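You operate a simulated robot arm through the tools that you are given. There is no shell and no other tool. Be economical: measure what you need, move in short steps, check, and stop when the job is done.

You are at the controls of a simulated robot arm. One attempt, no reset.

Task
Put two of the test blocks from the top of the stacked sacks on the top of the bag cupboard. Put the test weight that says "200 g" from the top of the bag cupboard on the top of the two-tier bench and the test weight labelled "500 g" on the yellow mark under the spout. Put the medium spacer block from the top of the two-tier bench on top of the clear cover plate and the large spacer block on top of the small layer pad. Take the blue wiping pad and leave it on the yellow mark under the spout. Take the blue card stand on the top of the packing bench and put it away on the top of the store bench. Take the green order card and put it on the shelf over the black bin. Stack the nut sign that says "hazels" from the top of the packing bench on top of the nut sign marked "walnuts". Fetch the blue dust cap and set it on top of the sample box with the blue stripe. Put the green scoop on the middle lane of the end table. Do these in any order. Set down upright: test block, test weight, spacer block, blue card stand.

The check looks at the end state, three seconds after you hand in, the way a careful person would. Anything else that was tipped, shoved, dropped, spilled or broken makes it a failure. Lids that push on must go on centred and level and be pressed home; caps that screw on are set level and turned clockwise until they are tight.

Robot
A 7-joint arm with a two-finger parallel gripper on a trunk, on a base that drives. Base frame: it is fixed to the floor where the robot stands at the start and does not move with it; the origin is under the middle of the robot, x ahead of it, y to its left, z up; the surface under the hand at the start is at about z = 484. Units: mm, degrees, N and s.
With the tool pointing down near the work surface it reaches from about 460 to 920 mm from the robot's upright axis, wherever it stands. Its first joint turns from -115.0 to 115.0 degrees. Places, roughly: blue card stand [11250, -3000, 1000]; blue dust cap (3x3x3 cm) [10900, -3600, 900]; blue wiping pad (6x9x6 cm) [1000, -2400, 700]; clear cover plate (25x21x4 cm) [2400, 0, 700]; green order card [11000, -2750, 750]; green scoop (23x9x6 cm) [9500, -4000, 300]; middle lane of the end table [9500, -4000, 800]; nut sign [11250, -3000, 1000]; sample box with the blue stripe [11250, -3750, 1000]; shelf over the black bin (42x18 cm) [8200, -1700, 1120]; small layer pad [2250, -250, 750]; spacer block [2000, -250, 750]; test block [750, 0, 500]; test weight [1250, 0, 750]; top of the bag cupboard [1300, -100, 800]; top of the store bench [4800, -6700, 900]; top of the two-tier bench [2200, -100, 700]; yellow mark under the spout (32x20 cm) [1560, -2180, 620]. Payload 3.91 kg.
The tool frame sits at the grasp point between the pads (the TCP): z along the fingers, y along the line on which they close. The tips reach 30 mm beyond it. The gripper opens to 110 mm. The fingers are 20 mm wide and 10 mm thick; the gripper's body (48 by 112 mm) begins 55 mm behind the TCP.
Orientation is told as [roll, pitch, yaw] about the base's x, y, z axes, in that order, counted from this pose: with the fingers straight down and closing along the base's y, the tool's x points along the base's -x, its y along +y and its z along -z.

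Tools
- The arm moves only by the tool apply_moves. Its argument "moves" is a list of rows, each a list of 7 numbers: the shift along the tool's x, y, z in units of 30 mm (1.0 is 30 mm), then the turn, a rotation vector about the tool's x, y, z in units of 8 degrees (1.0 is 8 degrees), then the opening, from 0 (shut) to 1 (fully open). In form: [[x, y, z, ax, ay, az, fingers], ...]. A call has 1 to 10 rows; each row shifts and turns the commanded pose from where the row before left it, along the tool's axes as they then stand. A call with a number of a shift or a turn outside -1 to 1 is refused whole. Rows are played at 5 a second. More than 50 mm and 8.6 degrees between two rows, or a gripper value outside its range, and nothing of the call is played. Where a pose cannot be reached the arm comes as near as it can. A force on the tool above 40 N (or 10 N above the force at the start of the call, whichever is more), or a blocked arm, ends the call early, and 0.2 s more pass. The fingers move at their own pace (about 153 mm/s each) and stop on an object; they squeeze with about 25 N. The grip force told is the motor's: it shows also when the fingers shut on nothing. Time passes only in rows, and 0.2 s behind the last, so rows that do not move let the fingers close. The reply holds the time, the measured pose of the TCP, the force on the tool along the base axes, the opening and the grip force, in the units named above and with some noise, with the torque about the TCP (base axes, N m) and any sound that the robot's microphone picked up.
- Cameras (640 x 400 px; columns grow to the right, rows downward): "scene" is now at [238.9, 168.5, 1101.1]; the picture's right is [-0.33, -0.95, 0.00], its down [-0.45, 0.16, -0.88] and it looks along [0.83, -0.29, -0.48] (base axes); focal length 214 px, centre (320, 200). "wrist" rides on the gripper at [72, 17, -103] in the tool frame; the picture's right is [-0.23, 0.97, 0.00], its down [-0.76, -0.18, -0.62] and it looks along [-0.61, -0.14, 0.78] (tool axes); focal length 222 px, centre (320, 200). There is no depth. A picture from a camera that has moved, and an enlarged one, comes with that camera's place and axes in the base frame and with its lens. The place of the scene camera against the robot may be out by one fixed shift of up to 18 mm in any direction.
- grab_frame(camera): a new picture of that camera. It takes no simulated time.
- lift_body(by): slides the trunk up (or, below 0, down) by that many mm; the arm and the scene camera ride with it, the base frame stays. It gives what a move gives, with no picture.
- steer(legs): drives the robot by 1 to 6 legs, each [ahead, left, turn to the left] in mm, mm and degrees, along the robot's own axes; the way and the turn of a leg run together, so that a leg with both is an arc; at most 1500 mm and 180 degrees a leg. The arm and the cameras ride along, it lands a little off, and it stops where it bumps. It gives what a move gives.
- head_to(pan, tilt): turns the head with the scene camera to pan (to the left, within 80 degrees either way) and tilt (down, from -29 to 69), counted from straight ahead of the robot. It gives what a move gives.
- close_up(camera, box): a new picture of the part [left, top, right, bottom] of that camera's present view, enlarged. It takes no simulated time.
- job_done(): hands the job in; it is judged then, once.

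Work in short steps. Places have to be worked out from the pictures, the camera data and where the tool is seen: move nearer, look again, correct. Check each grasp and each placing, and mend what went wrong. You have 567 turns and 360 pictures in all, those below and enlarged ones among them. Open the gripper and draw the arm clear of the work before you hand the job in, unless the task says otherwise; then end with one line.

The tools are called as name(argument=value, ...) on one line, values as JSON. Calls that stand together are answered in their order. apply_moves: Moves the arm, as the interface text tells. Its arguments: {"type":"object","properties":{"moves":{"type":"array","items":{"type":"array","items":{"type":"number"}}}},"required":["moves"]} The other tools are called the same way: lift_body (by) slides the trunk up or down; steer (legs) drives the base; head_to (pan, tilt) turns the head that bears the scene camera; grab_frame (camera) takes a picture; close_up (camera, box) takes an enlarged picture of a part of a camera's view; job_done () hands the job in.

At the start:

```text
time: 0.0
tcp_pos: [641.2, -181.3, 1094.6]
orientation: [0.0, 0.0, 0.1]
contact_force: [-1.0, -0.2, -0.8]
torque: [0.01, -0.01, 0.01]
finger_gap: 110.2
finger_force: 0.0
trunk travel left (down, up): [-425.0, 565.0]
robot x, y, heading: [2.2, -1.4, -0.0]
head pan, tilt: [-19.0, 28.6]
```

scene: 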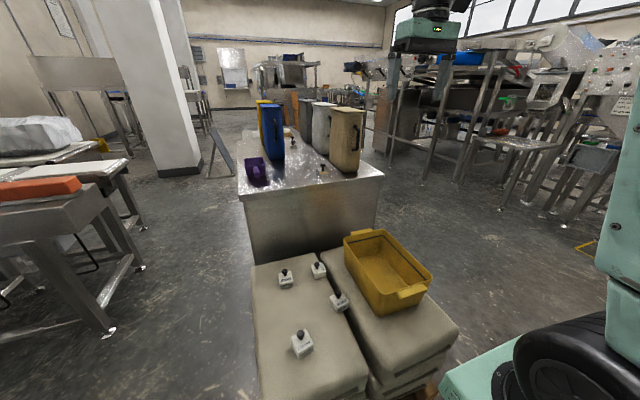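
wrist: 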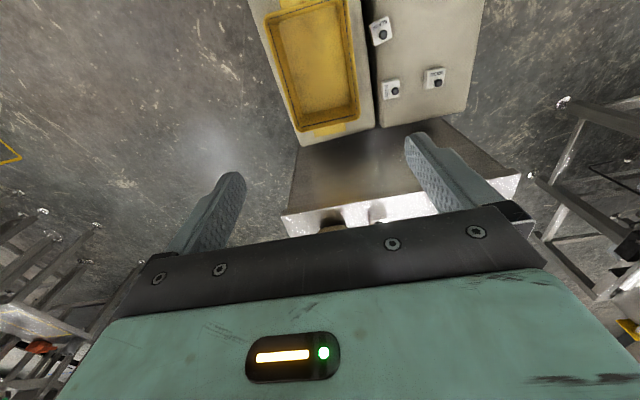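

The sacks with test blocks are ahead, the cupboard behind them. I enlarge both for detail.

close_up(camera="scene", box=[220, 220, 480, 400])

close_up(camera="scene", box=[220, 80, 400, 200])

```text
2.22 times, centred on (350, 310) of scene
camera zoom: at [238.9, 168.5, 1101.1], right [-0.33, -0.95, 0.0], down [-0.45, 0.16, -0.88], along [0.83, -0.29, -0.48], focal length 477 px, centre (253, -44)
```

zoom: 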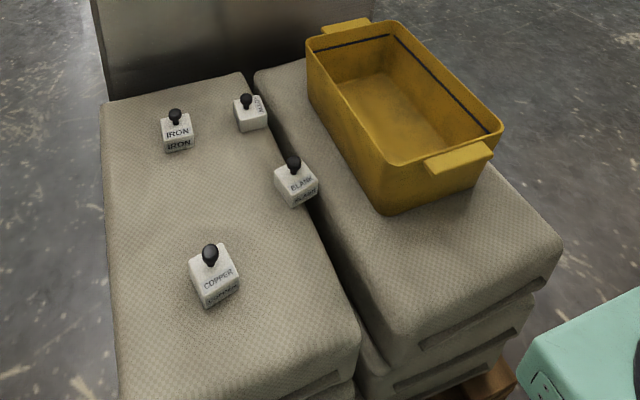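

```text
3.33 times, centred on (310, 140) of scene
camera zoom: at [238.9, 168.5, 1101.1], right [-0.33, -0.95, 0.0], down [-0.45, 0.16, -0.88], along [0.83, -0.29, -0.48], focal length 715 px, centre (353, 400)
```

zoom: 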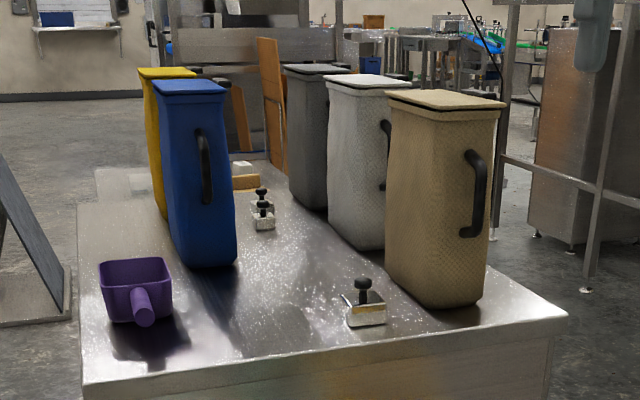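

Estimates: COPPER knob near (552,112), IRON near (770,110). I move above COPPER and look with the wrist camera.

apply_moves(moves=[[0.3, 0.977, 1, 0, 0, 0, 1], [0.3, 0.977, 1, 0, 0, 0, 1], [0.3, 0.977, 1, 0, 0, 0, 1], [0.3, 0.977, 1, 0, 0, 0, 1], [0.3, 0.977, 1, 0, 0, 0, 1], [0.3, 0.977, 1, 0, 0, 0, 1], [0.3, 0.977, 1, 0, 0, 0, 1], [0.3, 0.977, 1, 0, 0, 0, 1], [0.3, 0.977, 1, 0, 0, 0, 1], [0.3, 0.977, 1, 0, 0, 0, 1]])

grab_frame(camera="wrist")

grab_frame(camera="scene")

```text
time: 2.2
tcp_pos: [552.7, 113.9, 793.1]
orientation: [0.0, -0.1, 0.1]
contact_force: [-0.6, -0.2, -0.9]
torque: [0.03, 0.01, -0.01]
finger_gap: 109.9
finger_force: 0.1
trunk travel left (down, up): [-425.0, 565.0]
robot x, y, heading: [-0.5, 2.7, 0.0]
head pan, tilt: [-19.0, 28.6]
```

```text
355 pictures are left
camera wrist: at [478.9, 130.9, 896.9], right [0.23, 0.97, 0.0], down [0.76, -0.18, 0.62], along [0.61, -0.14, -0.78], focal length 222 px, centre (320, 200)
```

wrist: 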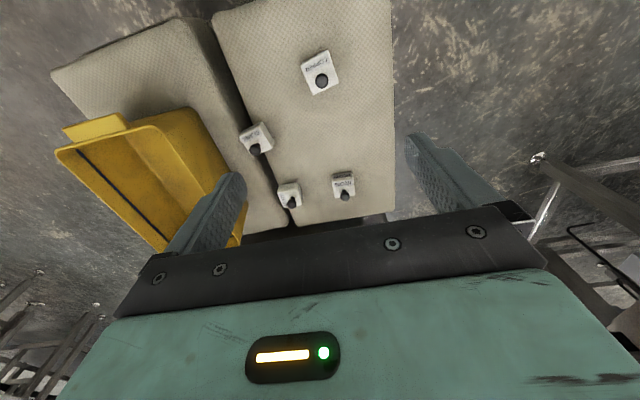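

```text
354 pictures are left
camera scene: at [238.8, 168.4, 1101.2], right [-0.33, -0.95, 0.0], down [-0.45, 0.16, -0.88], along [0.83, -0.29, -0.48], focal length 214 px, centre (320, 200)
```

scene: 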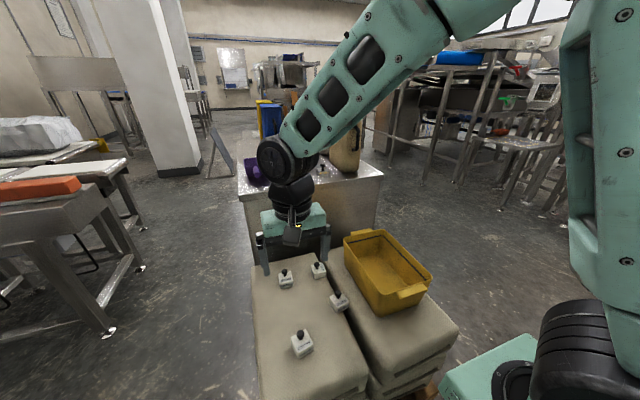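

COPPER knob refines to about (545,119). I descend to 190 mm lower and look again.

apply_moves(moves=[[0.05, 0.02, 1, 0, 0, 0, 1], [0.05, 0.02, 1, 0, 0, 0, 1], [0.05, 0.02, 1, 0, 0, 0, 1], [0.05, 0.02, 1, 0, 0, 0, 1], [0.05, 0.02, 1, 0, 0, 0, 1], [0, 0, 1, 0, 0, 0, 1]])

grab_frame(camera="wrist")

```text
time: 3.6
tcp_pos: [541.8, 114.8, 615.0]
orientation: [0.0, 0.0, -0.1]
contact_force: [1.3, -0.8, 0.2]
torque: [0.05, -0.05, 0.02]
finger_gap: 110.3
finger_force: 0.1
trunk travel left (down, up): [-425.0, 565.0]
robot x, y, heading: [-0.3, 4.1, 0.2]
head pan, tilt: [-19.0, 28.6]
```

```text
353 pictures are left
camera wrist: at [469.4, 131.4, 718.4], right [0.23, 0.97, 0.0], down [0.76, -0.18, 0.62], along [0.61, -0.14, -0.78], focal length 222 px, centre (320, 200)
```

wrist: 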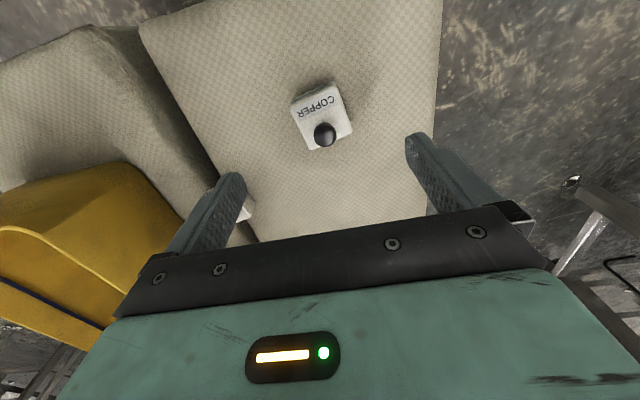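

Block centre about (541,119), its top near z 520. I go down to TCP z≈523 and close.

apply_moves(moves=[[0, 0.12, 1, 0, 0, 0, 1], [0, 0, 1, 0, 0, 0, 1], [0, 0, 1, 0, 0, 0, 1], [0, 0, 0.07, 0, 0, 0, 1], [0, 0, 0, 0, 0, 0, 0], [0, 0, 0, 0, 0, 0, 0], [0, 0, 0, 0, 0, 0, 0]])

grab_frame(camera="wrist")

```text
time: 5.2
tcp_pos: [545.1, 117.5, 521.8]
orientation: [0.0, 0.0, 0.0]
contact_force: [-0.6, 0.7, -0.4]
torque: [0.0, -0.01, -0.03]
finger_gap: 45.4
finger_force: 24.6
trunk travel left (down, up): [-425.0, 565.0]
robot x, y, heading: [-1.5, -0.2, -0.1]
head pan, tilt: [-19.0, 28.6]
```

```text
352 pictures are left
camera wrist: at [472.2, 133.7, 625.5], right [0.23, 0.97, 0.0], down [0.76, -0.18, 0.62], along [0.61, -0.14, -0.78], focal length 222 px, centre (320, 200)
```

wrist: 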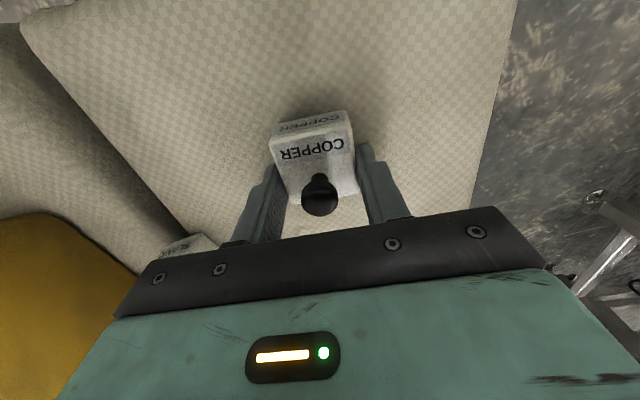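

Block gripped (45 mm). I lift it and look down with the head to learn the base's clearance to the sacks.

apply_moves(moves=[[0, 0, -1, 0, 0, 0, 0], [0, 0, -1, 0, 0, 0, 0], [0, 0, -1, 0, 0, 0, 0], [0, 0, -1, 0, 0, 0, 0], [0, 0, -1, 0, 0, 0, 0], [0, 0, -1, 0, 0, 0, 0], [0, 0, -1, 0, 0, 0, 0], [0, 0, -1, 0, 0, 0, 0], [0, 0, -1, 0, 0, 0, 0]])

head_to(pan=0, tilt=60)

grab_frame(camera="scene")

grab_frame(camera="wrist")

```text
time: 7.2
tcp_pos: [541.9, 118.0, 793.5]
orientation: [-0.1, 0.1, -0.1]
contact_force: [0.2, 0.0, -0.9]
torque: [-0.04, -0.04, 0.06]
finger_gap: 45.3
finger_force: 24.8
trunk travel left (down, up): [-425.0, 565.0]
robot x, y, heading: [1.3, 0.4, 0.3]
head pan, tilt: [-19.0, 28.6]
```

```text
time: 8.2
tcp_pos: [542.0, 118.5, 794.2]
orientation: [0.0, 0.0, 0.1]
contact_force: [-0.3, -0.1, -0.9]
torque: [0.03, 0.01, -0.01]
finger_gap: 45.0
finger_force: 25.5
trunk travel left (down, up): [-425.0, 565.0]
robot x, y, heading: [3.2, 0.1, -0.3]
head pan, tilt: [0.0, 60.0]
```

```text
351 pictures are left
camera scene: at [219.6, 198.2, 1056.9], right [0.0, -1.0, 0.0], down [-0.87, 0.0, -0.5], along [0.5, 0.0, -0.87], focal length 214 px, centre (320, 200)
```

scene: 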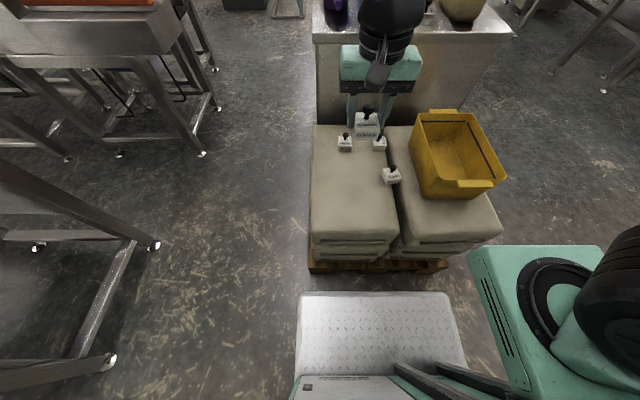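

```text
350 pictures are left
camera wrist: at [469.3, 134.6, 896.9], right [0.23, 0.97, 0.0], down [0.76, -0.18, 0.62], along [0.61, -0.14, -0.78], focal length 222 px, centre (320, 200)
```

wrist: 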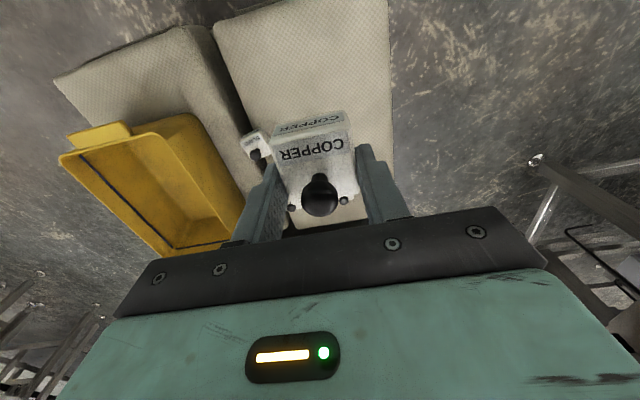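

Base front is about x≈320 and the pallet front about 427, so I can drive 75 mm ahead. Then I look at the cupboard from two trunk heights to get its height.

steer(legs=[[75, 0, 0]])

head_to(pan=0, tilt=30)

grab_frame(camera="scene")

lift_body(by=400)

grab_frame(camera="scene")

```text
time: 9.2
tcp_pos: [616.4, 118.5, 793.5]
orientation: [0.0, -0.1, 0.0]
contact_force: [0.4, 0.4, -1.0]
torque: [0.03, 0.02, 0.0]
finger_gap: 45.1
finger_force: 24.8
trunk travel left (down, up): [-425.0, 565.0]
robot x, y, heading: [74.2, -1.4, -0.0]
head pan, tilt: [0.0, 60.0]
```

```text
time: 10.1
tcp_pos: [616.8, 118.3, 793.1]
orientation: [0.0, 0.1, 0.0]
contact_force: [0.0, -0.9, -2.0]
torque: [0.02, -0.03, 0.0]
finger_gap: 45.2
finger_force: 25.4
trunk travel left (down, up): [-425.0, 565.0]
robot x, y, heading: [74.4, 5.2, -0.2]
head pan, tilt: [0.0, 30.0]
```

```text
349 pictures are left
camera scene: at [317.3, 198.2, 1098.9], right [0.0, -1.0, 0.0], down [-0.5, 0.0, -0.87], along [0.87, 0.0, -0.5], focal length 214 px, centre (320, 200)
```

scene: 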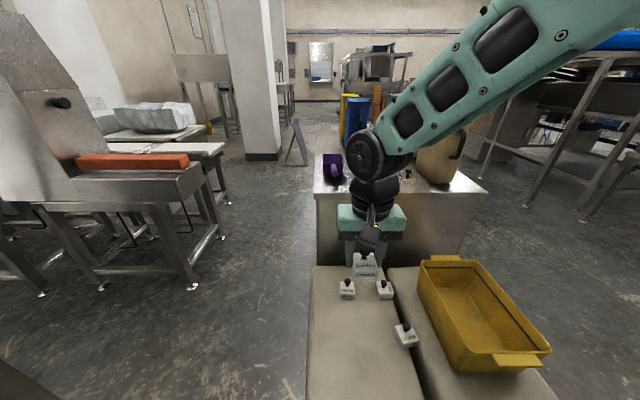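

```text
time: 14.0
tcp_pos: [615.3, 118.7, 1193.6]
orientation: [0.0, 0.0, 0.0]
contact_force: [0.1, 0.1, -0.5]
torque: [0.01, -0.02, 0.01]
finger_gap: 45.3
finger_force: 25.1
trunk travel left (down, up): [-825.0, 165.0]
robot x, y, heading: [74.0, 1.6, -0.1]
head pan, tilt: [0.0, 30.0]
```

```text
348 pictures are left
camera scene: at [317.4, 198.2, 1498.9], right [0.0, -1.0, 0.0], down [-0.5, 0.0, -0.87], along [0.87, 0.0, -0.5], focal length 214 px, centre (320, 200)
```

scene: 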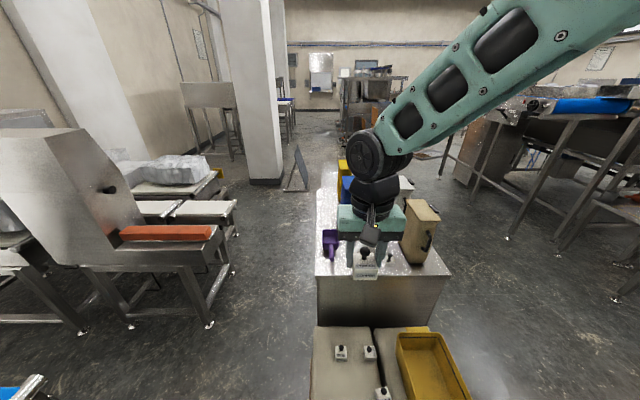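

Cupboard front edge at x≈910, top z≈785 (y from −325 to 211). I move toward (950, 60) staying high, then look with the wrist.

apply_moves(moves=[[-1, -0.193, 0.6, 0, 0, 0, 0], [-1, -0.193, 0.6, 0, 0, 0, 0], [-1, -0.193, 0.6, 0, 0, 0, 0], [-1, -0.193, 0.6, 0, 0, 0, 0], [-1, -0.193, 0.6, 0, 0, 0, 0], [-1, -0.193, 0.6, 0, 0, 0, 0], [-1, -0.193, 0.6, 0, 0, 0, 0], [-1, -0.193, 0.6, 0, 0, 0, 0], [-1, -0.193, 0.6, 0, 0, 0, 0], [-1, -0.193, 0.6, 0, 0, 0, 0]])

apply_moves(moves=[[-1, 0, 1, 0, 0, 0, 0], [0, 0, 1, 0, 0, 0, 0], [0, 0, 1, 0, 0, 0, 0]])

grab_frame(camera="wrist")

grab_frame(camera="scene")

```text
time: 16.2
tcp_pos: [912.4, 58.2, 1012.7]
orientation: [0.0, 0.1, 0.1]
contact_force: [-1.3, 1.0, -0.4]
torque: [0.01, -0.03, 0.01]
finger_gap: 45.3
finger_force: 25.2
trunk travel left (down, up): [-825.0, 165.0]
robot x, y, heading: [75.3, 1.2, 0.2]
head pan, tilt: [0.0, 30.0]
```

```text
time: 17.0
tcp_pos: [943.8, 59.3, 924.5]
orientation: [0.0, 0.0, 0.0]
contact_force: [-0.6, 0.0, -1.5]
torque: [0.0, 0.0, 0.03]
finger_gap: 45.5
finger_force: 24.8
trunk travel left (down, up): [-825.0, 165.0]
robot x, y, heading: [70.9, 0.0, 0.3]
head pan, tilt: [0.0, 30.0]
```

```text
347 pictures are left
camera wrist: at [871.3, 76.1, 1027.6], right [0.23, 0.97, 0.0], down [0.76, -0.18, 0.62], along [0.61, -0.14, -0.78], focal length 222 px, centre (320, 200)
```

wrist: 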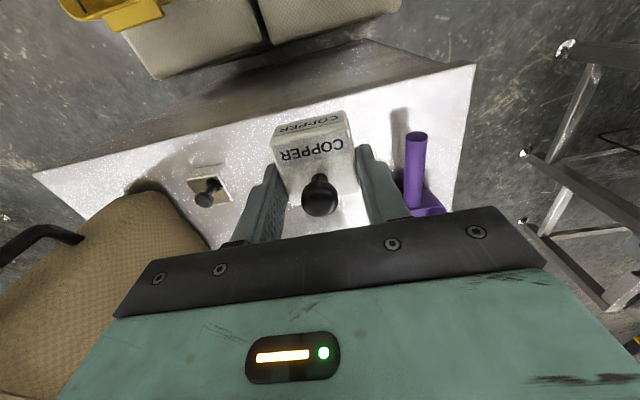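

```text
346 pictures are left
camera scene: at [317.2, 198.2, 1499.1], right [0.0, -1.0, 0.0], down [-0.5, 0.0, -0.87], along [0.87, 0.0, -0.5], focal length 214 px, centre (320, 200)
```

scene: 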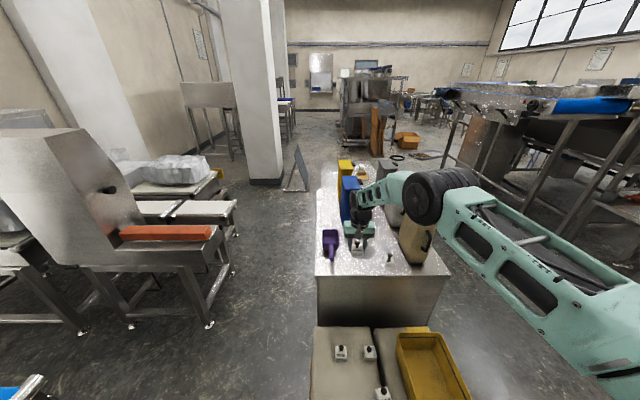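

Wrist view puts the front edge at x≈937, the near weight at (993,−91) and the scoop handle at y≈144. I go to (980, 75), descend in shrinking steps and watch the force.

apply_moves(moves=[[-0.6, 0.27, 1, 0, 0, 0, 0], [-0.6, 0.26, 1, 0, 0, 0, 0], [0, 0, 0.7, 0, 0, 0, 0], [0, 0, 0, 0, 0, 0, 0]])

grab_frame(camera="wrist")

```text
time: 18.0
tcp_pos: [964.5, 71.3, 848.1]
orientation: [0.0, -0.1, -0.1]
contact_force: [0.3, -0.2, -0.5]
torque: [-0.03, -0.01, -0.02]
finger_gap: 45.4
finger_force: 25.3
out of reach, approached as far as the arm can: row 2, 3
trunk travel left (down, up): [-825.0, 165.0]
robot x, y, heading: [75.4, -0.3, -0.1]
head pan, tilt: [0.0, 30.0]
```

```text
345 pictures are left
camera wrist: at [890.9, 87.6, 951.5], right [0.23, 0.97, 0.0], down [0.76, -0.18, 0.62], along [0.61, -0.14, -0.78], focal length 222 px, centre (320, 200)
```

wrist: 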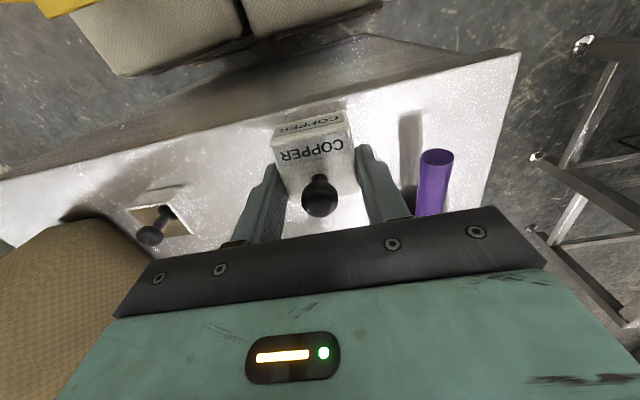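

Reach limit is due to the high trunk. I raise the arm and lower the trunk by 200 to gain reach, ending at about the same height.

apply_moves(moves=[[0, 0, -1, 0, 0, 0, 0], [0, 0, -1, 0, 0, 0, 0], [0, 0, -1, 0, 0, 0, 0], [0, 0, -1, 0, 0, 0, 0], [0, 0, -1, 0, 0, 0, 0], [0, 0, -1, 0, 0, 0, 0], [0, 0, -1, 0, 0, 0, 0]])

lift_body(by=-200)

grab_frame(camera="scene")

```text
time: 19.6
tcp_pos: [965.0, 72.3, 1055.4]
orientation: [-0.1, -0.1, 0.0]
contact_force: [0.5, 0.1, -0.6]
torque: [0.01, 0.02, -0.02]
finger_gap: 45.4
finger_force: 24.7
trunk travel left (down, up): [-825.0, 165.0]
robot x, y, heading: [73.0, -3.0, 0.2]
head pan, tilt: [0.0, 30.0]
```

```text
time: 21.7
tcp_pos: [964.3, 72.6, 856.4]
orientation: [0.0, 0.0, 0.1]
contact_force: [-0.2, 0.0, -0.9]
torque: [0.0, 0.02, -0.04]
finger_gap: 45.3
finger_force: 24.9
trunk travel left (down, up): [-625.0, 365.0]
robot x, y, heading: [71.2, -0.2, -0.1]
head pan, tilt: [0.0, 30.0]
```

```text
344 pictures are left
camera scene: at [317.4, 198.2, 1299.0], right [0.0, -1.0, 0.0], down [-0.5, 0.0, -0.87], along [0.87, 0.0, -0.5], focal length 214 px, centre (320, 200)
```

scene: 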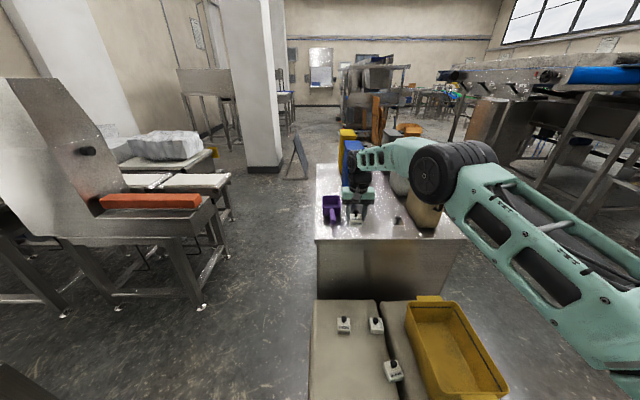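

Now I shift forward 16 mm and descend in small steps.

apply_moves(moves=[[-0.53, 0, 0.4, 0, 0, 0, 0], [0, 0, 0.2, 0, 0, 0, 0], [0, 0, 0.2, 0, 0, 0, 0], [0, 0, 0.2, 0, 0, 0, 0], [0, 0, 0.2, 0, 0, 0, 0], [0, 0, 0.2, 0, 0, 0, 0]])

close_up(camera="scene", box=[290, 130, 470, 250])

```text
time: 23.1
tcp_pos: [979.1, 71.7, 814.6]
orientation: [0.0, 0.0, 0.0]
contact_force: [0.7, 0.1, 0.2]
torque: [0.02, -0.03, -0.01]
finger_gap: 45.1
finger_force: 25.0
trunk travel left (down, up): [-625.0, 365.0]
robot x, y, heading: [73.9, 3.8, 0.0]
head pan, tilt: [0.0, 30.0]
```

```text
3.33 times, centred on (380, 190) of scene
camera zoom: at [317.4, 198.2, 1299.0], right [0.0, -1.0, 0.0], down [-0.5, 0.0, -0.87], along [0.87, 0.0, -0.5], focal length 715 px, centre (120, 233)
```

zoom: 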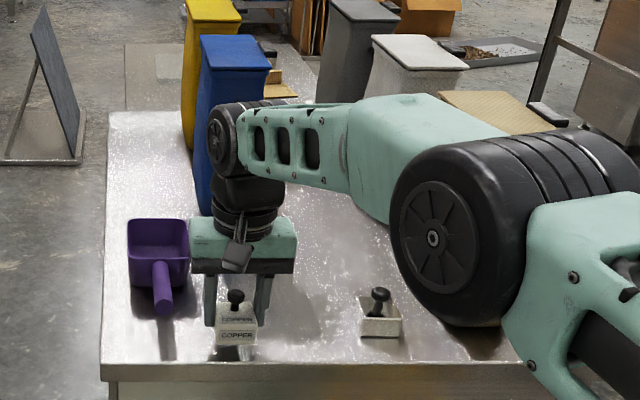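

Still above the surface; continue down in 4 mm steps.

apply_moves(moves=[[0, 0, 0.13, 0, 0, 0, 0], [0, 0, 0.13, 0, 0, 0, 0], [0, 0, 0.13, 0, 0, 0, 0], [0, 0, 0.13, 0, 0, 0, 0], [0, 0, 0.13, 0, 0, 0, 0]])

close_up(camera="scene", box=[310, 170, 400, 250])

```text
time: 24.3
tcp_pos: [982.3, 73.5, 798.9]
orientation: [-0.1, -0.2, 0.0]
contact_force: [-3.8, -1.9, 13.3]
torque: [-0.1, 0.42, 0.0]
finger_gap: 45.2
finger_force: 25.6
trunk travel left (down, up): [-625.0, 365.0]
robot x, y, heading: [74.0, -0.1, 0.1]
head pan, tilt: [0.0, 30.0]
```

```text
5.00 times, centred on (355, 210) of scene
camera zoom: at [316.6, 198.1, 1299.5], right [0.0, -1.0, 0.0], down [-0.5, 0.0, -0.87], along [0.87, 0.0, -0.5], focal length 1072 px, centre (145, 150)
```

zoom: 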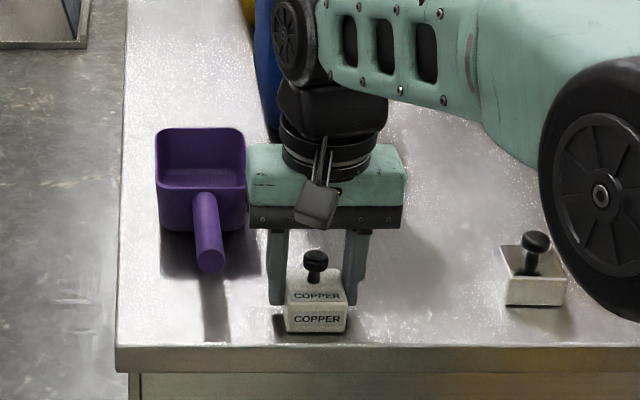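

Contact at TCP z≈800, so the top is z≈762. I ease off 3 mm, open partially, and retreat up.

apply_moves(moves=[[0, 0, -0.1, 0, 0, 0, 0], [0, 0, 0, 0, 0, 0, 0.6], [0, 0, 0, 0, 0, 0, 0.6], [0, 0, -0.5, 0, 0, 0, 0.6], [0, 0, -1, 0, 0, 0, 0.6], [0, 0, -1, 0, 0, 0, 0.6], [0, 0, -1, 0, 0, 0, 0.6], [0, 0, -1, 0, 0, 0, 0.6]])

close_up(camera="scene", box=[310, 170, 430, 250])

grab_frame(camera="wrist")

```text
time: 26.1
tcp_pos: [980.1, 73.8, 932.0]
orientation: [0.1, 0.1, 0.1]
contact_force: [-0.2, 0.6, -0.2]
torque: [0.0, 0.0, 0.02]
finger_gap: 66.2
finger_force: 0.2
trunk travel left (down, up): [-625.0, 365.0]
robot x, y, heading: [70.8, 1.7, 0.0]
head pan, tilt: [0.0, 30.0]
```

```text
5.00 times, centred on (370, 210) of scene
camera zoom: at [317.5, 198.2, 1298.9], right [0.0, -1.0, 0.0], down [-0.5, 0.0, -0.87], along [0.87, 0.0, -0.5], focal length 1072 px, centre (70, 150)
```

zoom: 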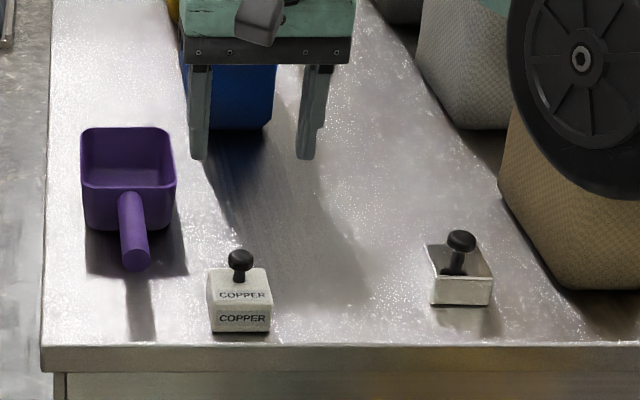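

```text
340 pictures are left
camera wrist: at [907.8, 89.9, 1034.6], right [0.23, 0.97, 0.0], down [0.76, -0.18, 0.62], along [0.61, -0.14, -0.78], focal length 222 px, centre (320, 200)
```

wrist: 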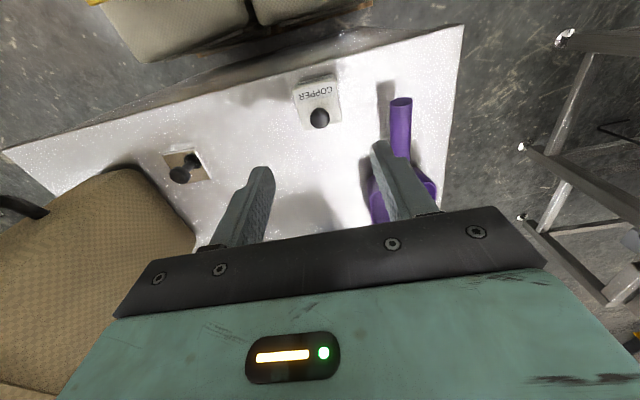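

COPPER stands well. I go back over the sacks for IRON (estimated (764,118)): retract first, then lower the trunk by 200.

apply_moves(moves=[[0.9, 0.18, 0, 0, 0, 0, 0.9], [0.9, 0.18, 0, 0, 0, 0, 0.9], [0.9, 0.18, 0, 0, 0, 0, 0.9], [0.9, 0.18, 0, 0, 0, 0, 0.9], [0.9, 0.18, 0, 0, 0, 0, 0.9], [0.9, 0.18, 0, 0, 0, 0, 0.9], [0.9, 0.18, 0, 0, 0, 0, 0.9], [0.9, 0.18, 0, 0, 0, 0, 0.9]])

lift_body(by=-200)

grab_frame(camera="wrist")

```text
time: 27.9
tcp_pos: [761.7, 116.5, 934.2]
orientation: [0.1, 0.0, -0.1]
contact_force: [-0.1, 1.2, -0.6]
torque: [0.03, 0.01, -0.02]
finger_gap: 98.6
finger_force: 0.0
trunk travel left (down, up): [-625.0, 365.0]
robot x, y, heading: [69.5, -1.0, -0.0]
head pan, tilt: [0.0, 30.0]
```

```text
time: 30.1
tcp_pos: [763.5, 116.7, 734.7]
orientation: [0.0, 0.0, 0.0]
contact_force: [0.1, -0.2, 0.0]
torque: [-0.01, 0.01, -0.01]
finger_gap: 99.1
finger_force: 0.0
trunk travel left (down, up): [-425.0, 565.0]
robot x, y, heading: [74.6, 1.7, -0.1]
head pan, tilt: [0.0, 30.0]
```

```text
339 pictures are left
camera wrist: at [690.1, 133.0, 838.2], right [0.23, 0.97, 0.0], down [0.76, -0.18, 0.62], along [0.61, -0.14, -0.78], focal length 222 px, centre (320, 200)
```

wrist: 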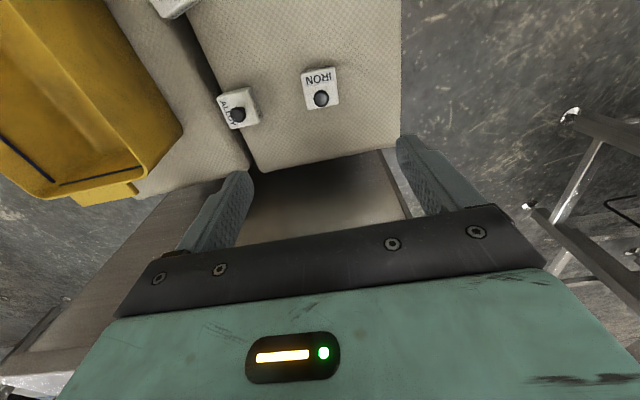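

IRON at about (765,118), aligned. I descend 212 mm and close.

apply_moves(moves=[[0, 0.05, 1, 0, 0, 0, 0.95], [0, 0, 1, 0, 0, 0, 0.95], [0, 0, 1, 0, 0, 0, 0.95], [0, 0, 1, 0, 0, 0, 0.95], [0, 0, 1, 0, 0, 0, 0.95], [0, 0, 1, 0, 0, 0, 0.95], [0, 0, 1, 0, 0, 0, 0.95], [0, 0, 0.07, 0, 0, 0, 0], [0, 0, 0, 0, 0, 0, 0], [0, 0, 0, 0, 0, 0, 0]])

grab_frame(camera="wrist")

```text
time: 32.3
tcp_pos: [765.1, 118.9, 521.9]
orientation: [0.0, -0.1, -0.1]
contact_force: [2.0, -0.8, 6.5]
torque: [-0.07, 0.04, -0.03]
finger_gap: 45.3
finger_force: 24.8
trunk travel left (down, up): [-425.0, 565.0]
robot x, y, heading: [74.2, -0.6, 0.1]
head pan, tilt: [0.0, 30.0]
```

```text
338 pictures are left
camera wrist: at [692.6, 134.7, 626.5], right [0.23, 0.97, 0.0], down [0.76, -0.18, 0.62], along [0.61, -0.14, -0.78], focal length 222 px, centre (320, 200)
```

wrist: 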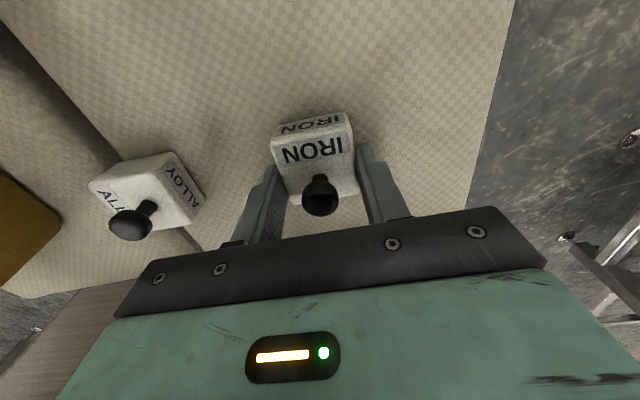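

IRON gripped. Lift, raise the trunk by 200, then move over (980, 0).

apply_moves(moves=[[0, 0, -1, 0, 0, 0, 0], [0, 0, -1, 0, 0, 0, 0], [0, 0, -1, 0, 0, 0, 0], [0, 0, -1, 0, 0, 0, 0], [0, 0, -1, 0, 0, 0, 0], [0, 0, -1, 0, 0, 0, 0], [0, 0, -1, 0, 0, 0, 0]])

lift_body(by=200)

apply_moves(moves=[[-0.9, -0.5, 0, 0, 0, 0, 0], [-0.9, -0.5, 0, 0, 0, 0, 0], [-0.9, -0.5, 0, 0, 0, 0, 0], [-0.9, -0.5, 0, 0, 0, 0, 0], [-0.9, -0.5, 0, 0, 0, 0, 0], [-0.9, -0.5, 0, 0, 0, 0, 0], [-0.9, -0.5, 0, 0, 0, 0, 0], [-0.87, -0.45, 0, 0, 0, 0, 0], [0, 0, 1, 0, 0, 0, 0], [0, 0, 1, 0, 0, 0, 0]])

grab_frame(camera="wrist")

```text
time: 33.9
tcp_pos: [763.4, 118.7, 731.6]
orientation: [-0.1, 0.1, 0.0]
contact_force: [-0.3, -0.2, -0.7]
torque: [0.01, 0.02, 0.01]
finger_gap: 45.3
finger_force: 25.1
trunk travel left (down, up): [-425.0, 565.0]
robot x, y, heading: [70.8, 0.8, -0.3]
head pan, tilt: [0.0, 30.0]
```

```text
time: 36.1
tcp_pos: [763.7, 119.5, 932.4]
orientation: [-0.1, 0.0, -0.1]
contact_force: [-0.1, -1.1, -1.2]
torque: [0.0, 0.02, 0.01]
finger_gap: 45.3
finger_force: 25.0
trunk travel left (down, up): [-625.0, 365.0]
robot x, y, heading: [73.5, -3.0, -0.1]
head pan, tilt: [0.0, 30.0]
```

```text
time: 38.3
tcp_pos: [979.3, 0.2, 872.5]
orientation: [0.0, 0.0, 0.0]
contact_force: [0.3, 0.0, -1.1]
torque: [0.02, -0.02, 0.01]
finger_gap: 45.4
finger_force: 25.3
trunk travel left (down, up): [-625.0, 365.0]
robot x, y, heading: [74.5, 2.3, 0.1]
head pan, tilt: [0.0, 30.0]
```

```text
337 pictures are left
camera wrist: at [905.7, 16.9, 976.0], right [0.23, 0.97, 0.0], down [0.76, -0.18, 0.62], along [0.61, -0.14, -0.78], focal length 222 px, centre (320, 200)
```

wrist: 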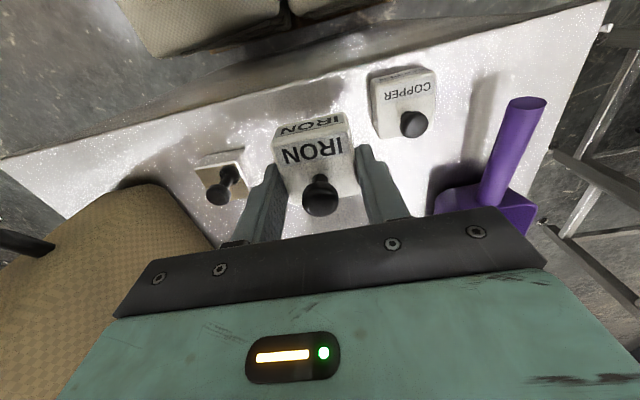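

Clear on both sides. Descend to contact near TCP z≈800.

apply_moves(moves=[[0, 0, 1, 0, 0, 0, 0], [0, 0, 0.9, 0, 0, 0, 0], [0, 0, 0.13, 0, 0, 0, 0], [0, 0, 0.13, 0, 0, 0, 0], [0, 0, 0.13, 0, 0, 0, 0], [0, 0, 0.1, 0, 0, 0, 0]])

```text
time: 39.7
tcp_pos: [978.0, -0.4, 799.0]
orientation: [0.1, 0.0, 0.0]
contact_force: [-0.1, -1.0, -0.7]
torque: [0.01, 0.01, 0.0]
finger_gap: 45.4
finger_force: 25.1
trunk travel left (down, up): [-625.0, 365.0]
robot x, y, heading: [72.0, -0.6, 0.2]
head pan, tilt: [0.0, 30.0]
```

Not yet touching; two more small steps.

apply_moves(moves=[[0, 0, 0.07, 0, 0, 0, 0], [0, 0, 0.07, 0, 0, 0, 0], [0, 0, 0, 0, 0, 0, 0]])

```text
time: 40.5
tcp_pos: [979.4, 1.0, 798.6]
orientation: [0.0, -0.3, 0.0]
contact_force: [-2.3, -1.9, 19.5]
torque: [-0.11, 0.08, -0.05]
finger_gap: 45.2
finger_force: 25.6
trunk travel left (down, up): [-625.0, 365.0]
robot x, y, heading: [75.1, -1.4, 0.1]
head pan, tilt: [0.0, 30.0]
```

Touching. Ease off, open partially and withdraw.

apply_moves(moves=[[0, 0, -0.12, 0, 0, 0, 0], [0, 0, 0, 0, 0, 0, 0.55], [0, 0, 0, 0, 0, 0, 0.55], [0, 0, -0.5, 0, 0, 0, 0.55], [0, 0, -1, 0, 0, 0, 0.55], [0, 0, -1, 0, 0, 0, 0.55], [0, 0, -1, 0, 0, 0, 0.55], [0, 0, -1, 0, 0, 0, 0.55]])

close_up(camera="scene", box=[310, 130, 430, 250])

grab_frame(camera="wrist")

```text
time: 42.3
tcp_pos: [977.7, 2.2, 935.3]
orientation: [0.0, 0.1, 0.0]
contact_force: [0.5, 0.3, -0.4]
torque: [-0.02, 0.02, -0.04]
finger_gap: 60.5
finger_force: 0.1
trunk travel left (down, up): [-625.0, 365.0]
robot x, y, heading: [73.9, 0.7, 0.1]
head pan, tilt: [0.0, 30.0]
```

```text
3.33 times, centred on (370, 190) of scene
camera zoom: at [317.6, 198.2, 1298.9], right [0.0, -1.0, 0.0], down [-0.5, 0.0, -0.87], along [0.87, 0.0, -0.5], focal length 715 px, centre (153, 233)
```

zoom: 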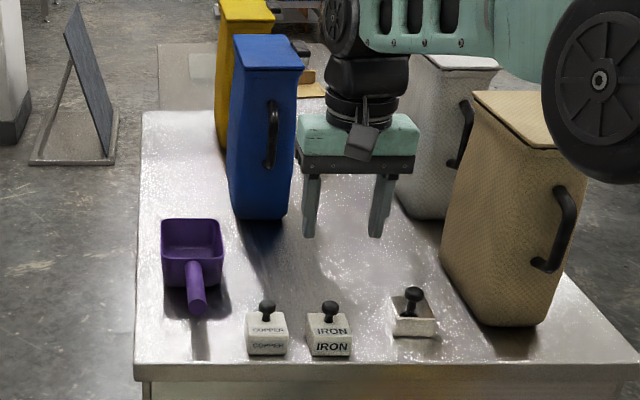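

```text
335 pictures are left
camera wrist: at [904.8, 17.8, 1038.4], right [0.23, 0.97, 0.0], down [0.76, -0.18, 0.62], along [0.61, -0.14, -0.78], focal length 222 px, centre (320, 200)
```

wrist: 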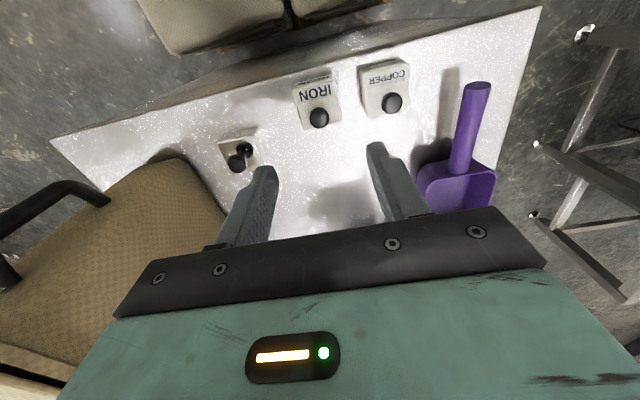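

Both blocks are done. Now I read the near weight's label.

close_up(camera="wrist", box=[205, 115, 275, 185])

close_up(camera="scene", box=[375, 205, 410, 240])

```text
5.71 times, centred on (240, 150) of wrist
camera zoom: at [904.8, 17.8, 1038.4], right [0.23, 0.97, 0.0], down [0.76, -0.18, 0.62], along [0.61, -0.14, -0.78], focal length 1269 px, centre (777, 486)
```

zoom: 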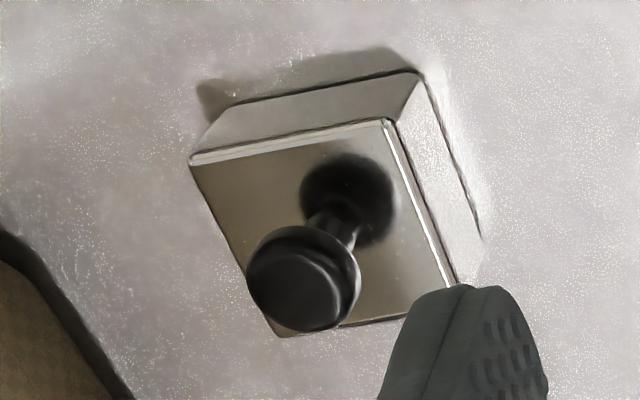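

```text
11.43 times, centred on (392, 222) of scene
camera zoom: at [317.6, 198.2, 1298.9], right [0.0, -1.0, 0.0], down [-0.5, 0.0, -0.87], along [0.87, 0.0, -0.5], focal length 2451 px, centre (-509, -57)
```

zoom: 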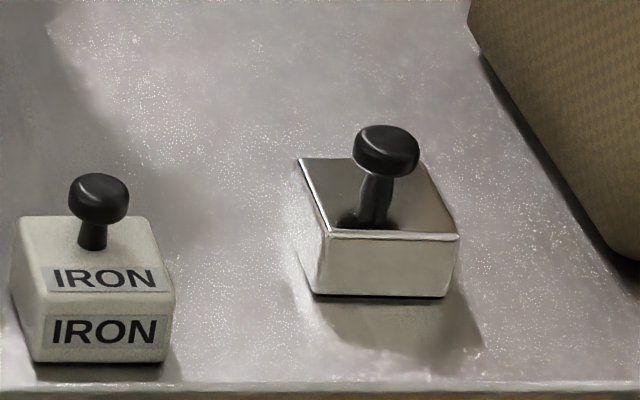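

No label on the sides I can see. I look at the far weights from here.

apply_moves(moves=[[1, 0, -0.5, 0, 0, 0, 0.55], [1, 0, -0.5, 0, 0, 0, 0.55], [1, 0, -0.5, 0, 0, 0, 0.55], [1, 0, -0.5, 0, 0, 0, 0.55], [1, 0, -0.5, 0, 0, 0, 0.55], [1, 0, -0.5, 0, 0, 0, 0.55], [1, 0, -0.5, 0, 0, 0, 0.55], [1, 0, -0.5, 0, 0, 0, 0.55], [1, 0, -0.5, 0, 0, 0, 0.55], [1, 0, -0.5, 0, 0, 0, 0.55]])

apply_moves(moves=[[0, -1, -0.5, 0, 0, 0, 0.55], [0, -1, -0.5, 0, 0, 0, 0.55], [0, -1, -0.5, 0, 0, 0, 0.55], [0, -1, -0.5, 0, 0, 0, 0.55], [0, -1, -0.5, 0, 0, 0, 0.55], [0, -1, -0.5, 0, 0, 0, 0.55], [0, -1, -0.5, 0, 0, 0, 0.55], [0, -1, -0.5, 0, 0, 0, 0.55], [0, -1, -0.5, 0, 0, 0, 0.55], [0, -1, -0.5, 0, 0, 0, 0.55]])

grab_frame(camera="scene")

close_up(camera="scene", box=[310, 120, 430, 240])

```text
time: 44.5
tcp_pos: [678.9, 1.2, 1085.7]
orientation: [0.0, 0.0, 0.0]
contact_force: [0.6, 0.3, -0.9]
torque: [0.06, 0.01, 0.01]
finger_gap: 60.4
finger_force: 0.1
trunk travel left (down, up): [-625.0, 365.0]
robot x, y, heading: [72.5, 0.7, -0.1]
head pan, tilt: [0.0, 30.0]
```

```text
time: 46.7
tcp_pos: [677.6, -299.7, 1236.3]
orientation: [-0.1, 0.1, -0.1]
contact_force: [-0.4, 0.6, 0.8]
torque: [0.0, 0.05, -0.02]
finger_gap: 60.4
finger_force: 0.1
trunk travel left (down, up): [-625.0, 365.0]
robot x, y, heading: [73.6, 0.9, 0.1]
head pan, tilt: [0.0, 30.0]
```

```text
332 pictures are left
camera scene: at [317.3, 198.4, 1298.9], right [0.0, -1.0, 0.0], down [-0.5, 0.0, -0.87], along [0.87, 0.0, -0.5], focal length 214 px, centre (320, 200)
```

scene: 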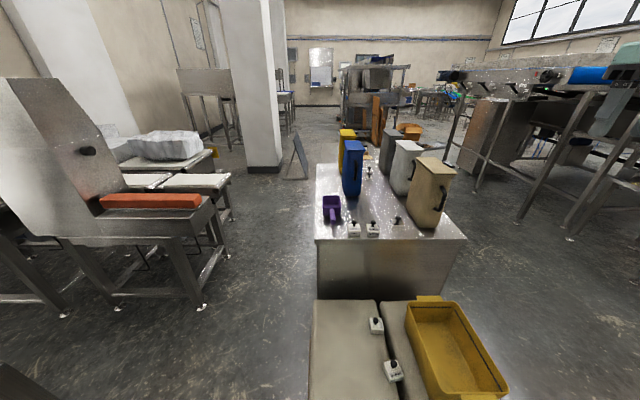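

```text
3.33 times, centred on (370, 180) of scene
camera zoom: at [317.3, 198.4, 1298.9], right [0.0, -1.0, 0.0], down [-0.5, 0.0, -0.87], along [0.87, 0.0, -0.5], focal length 715 px, centre (153, 267)
```

zoom: 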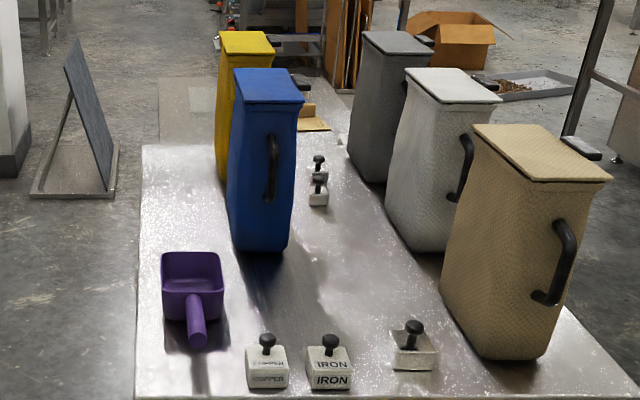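

Two more weights near (1480,−96) and (1586,−116). I zoom in on them.

close_up(camera="scene", box=[360, 160, 384, 184])

head_to(pan=70, tilt=35)

grab_frame(camera="scene")

head_to(pan=-60, tilt=25)

grab_frame(camera="scene")

```text
16.00 times, centred on (372, 172) of scene
camera zoom: at [317.3, 198.4, 1298.9], right [0.0, -1.0, 0.0], down [-0.5, 0.0, -0.87], along [0.87, 0.0, -0.5], focal length 3432 px, centre (-512, 648)
```

zoom: 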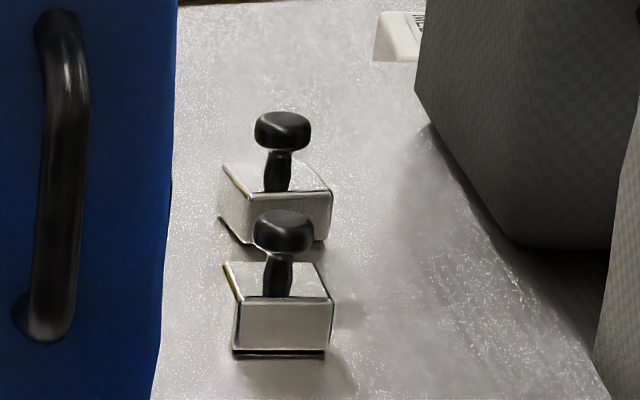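

```text
time: 48.1
tcp_pos: [678.1, -298.9, 1237.0]
orientation: [0.0, 0.0, 0.0]
contact_force: [-0.3, 0.7, 0.5]
torque: [-0.03, 0.02, -0.01]
finger_gap: 60.6
finger_force: 0.0
trunk travel left (down, up): [-625.0, 365.0]
robot x, y, heading: [77.0, -0.3, -0.0]
head pan, tilt: [70.0, 35.0]
```

```text
329 pictures are left
camera scene: at [257.0, 280.9, 1291.2], right [0.94, -0.34, 0.0], down [-0.2, -0.54, -0.82], along [0.28, 0.77, -0.57], focal length 214 px, centre (320, 200)
```

scene: 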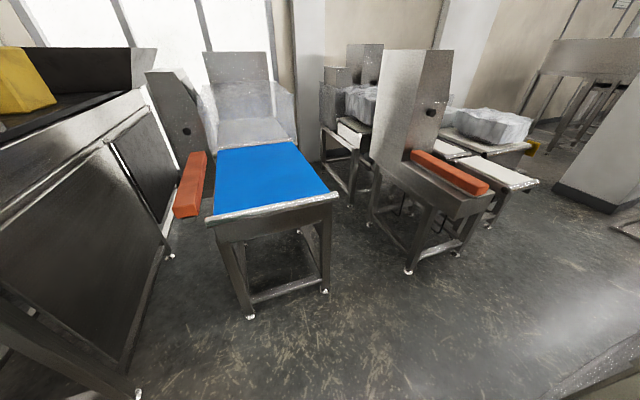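

```text
time: 50.2
tcp_pos: [676.9, -299.3, 1236.6]
orientation: [0.1, 0.0, 0.0]
contact_force: [0.1, 0.1, 0.0]
torque: [0.0, -0.04, -0.01]
finger_gap: 60.4
finger_force: 0.0
trunk travel left (down, up): [-625.0, 365.0]
robot x, y, heading: [75.6, -1.0, 0.1]
head pan, tilt: [-60.0, 25.0]
```

```text
328 pictures are left
camera scene: at [273.0, 118.4, 1307.0], right [-0.87, -0.5, 0.0], down [-0.21, 0.37, -0.91], along [0.45, -0.78, -0.42], focal length 214 px, centre (320, 200)
```

scene: 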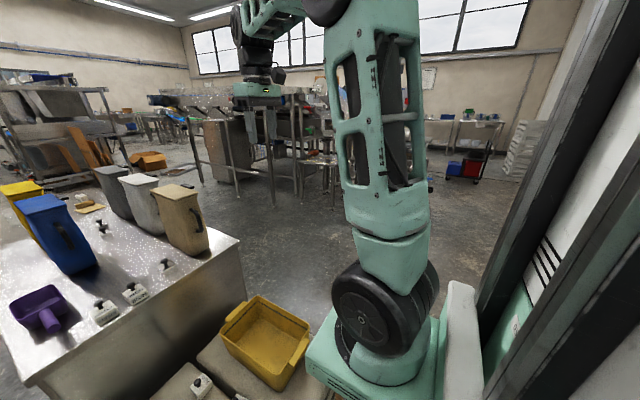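

Left corridor (y 230–1000) is free for driving. I back off, strafe left and drive ahead beside the cupboard with the hand high, then look at the weights and the two-tier bench.

steer(legs=[[-120, 0, 0], [0, 640, 0], [1200, 0, 0]])

head_to(pan=-60, tilt=30)

grab_frame(camera="scene")

```text
time: 59.6
tcp_pos: [1682.8, 364.1, 1235.3]
orientation: [-0.1, 0.2, 1.4]
contact_force: [-0.6, -0.6, -0.2]
torque: [-0.02, -0.01, 0.02]
finger_gap: 60.6
finger_force: 0.0
trunk travel left (down, up): [-625.0, 365.0]
robot x, y, heading: [1069.2, 651.3, 1.4]
head pan, tilt: [-60.0, 25.0]
stopped in leg 3: the robot was blocked; the commanded pose is now the measured one
```

```text
time: 60.2
tcp_pos: [1682.7, 364.6, 1235.1]
orientation: [0.0, 0.2, 1.3]
contact_force: [0.0, 0.1, -0.3]
torque: [-0.01, -0.04, 0.02]
finger_gap: 60.5
finger_force: 0.0
trunk travel left (down, up): [-625.0, 365.0]
robot x, y, heading: [1071.6, 645.0, 1.3]
head pan, tilt: [-60.0, 30.0]
```

```text
327 pictures are left
camera scene: at [1266.7, 772.3, 1299.0], right [-0.85, -0.52, 0.0], down [-0.26, 0.43, -0.87], along [0.45, -0.74, -0.5], focal length 214 px, centre (320, 200)
```

scene: 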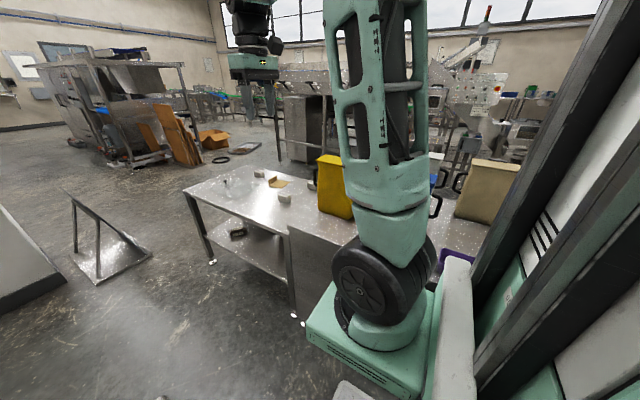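

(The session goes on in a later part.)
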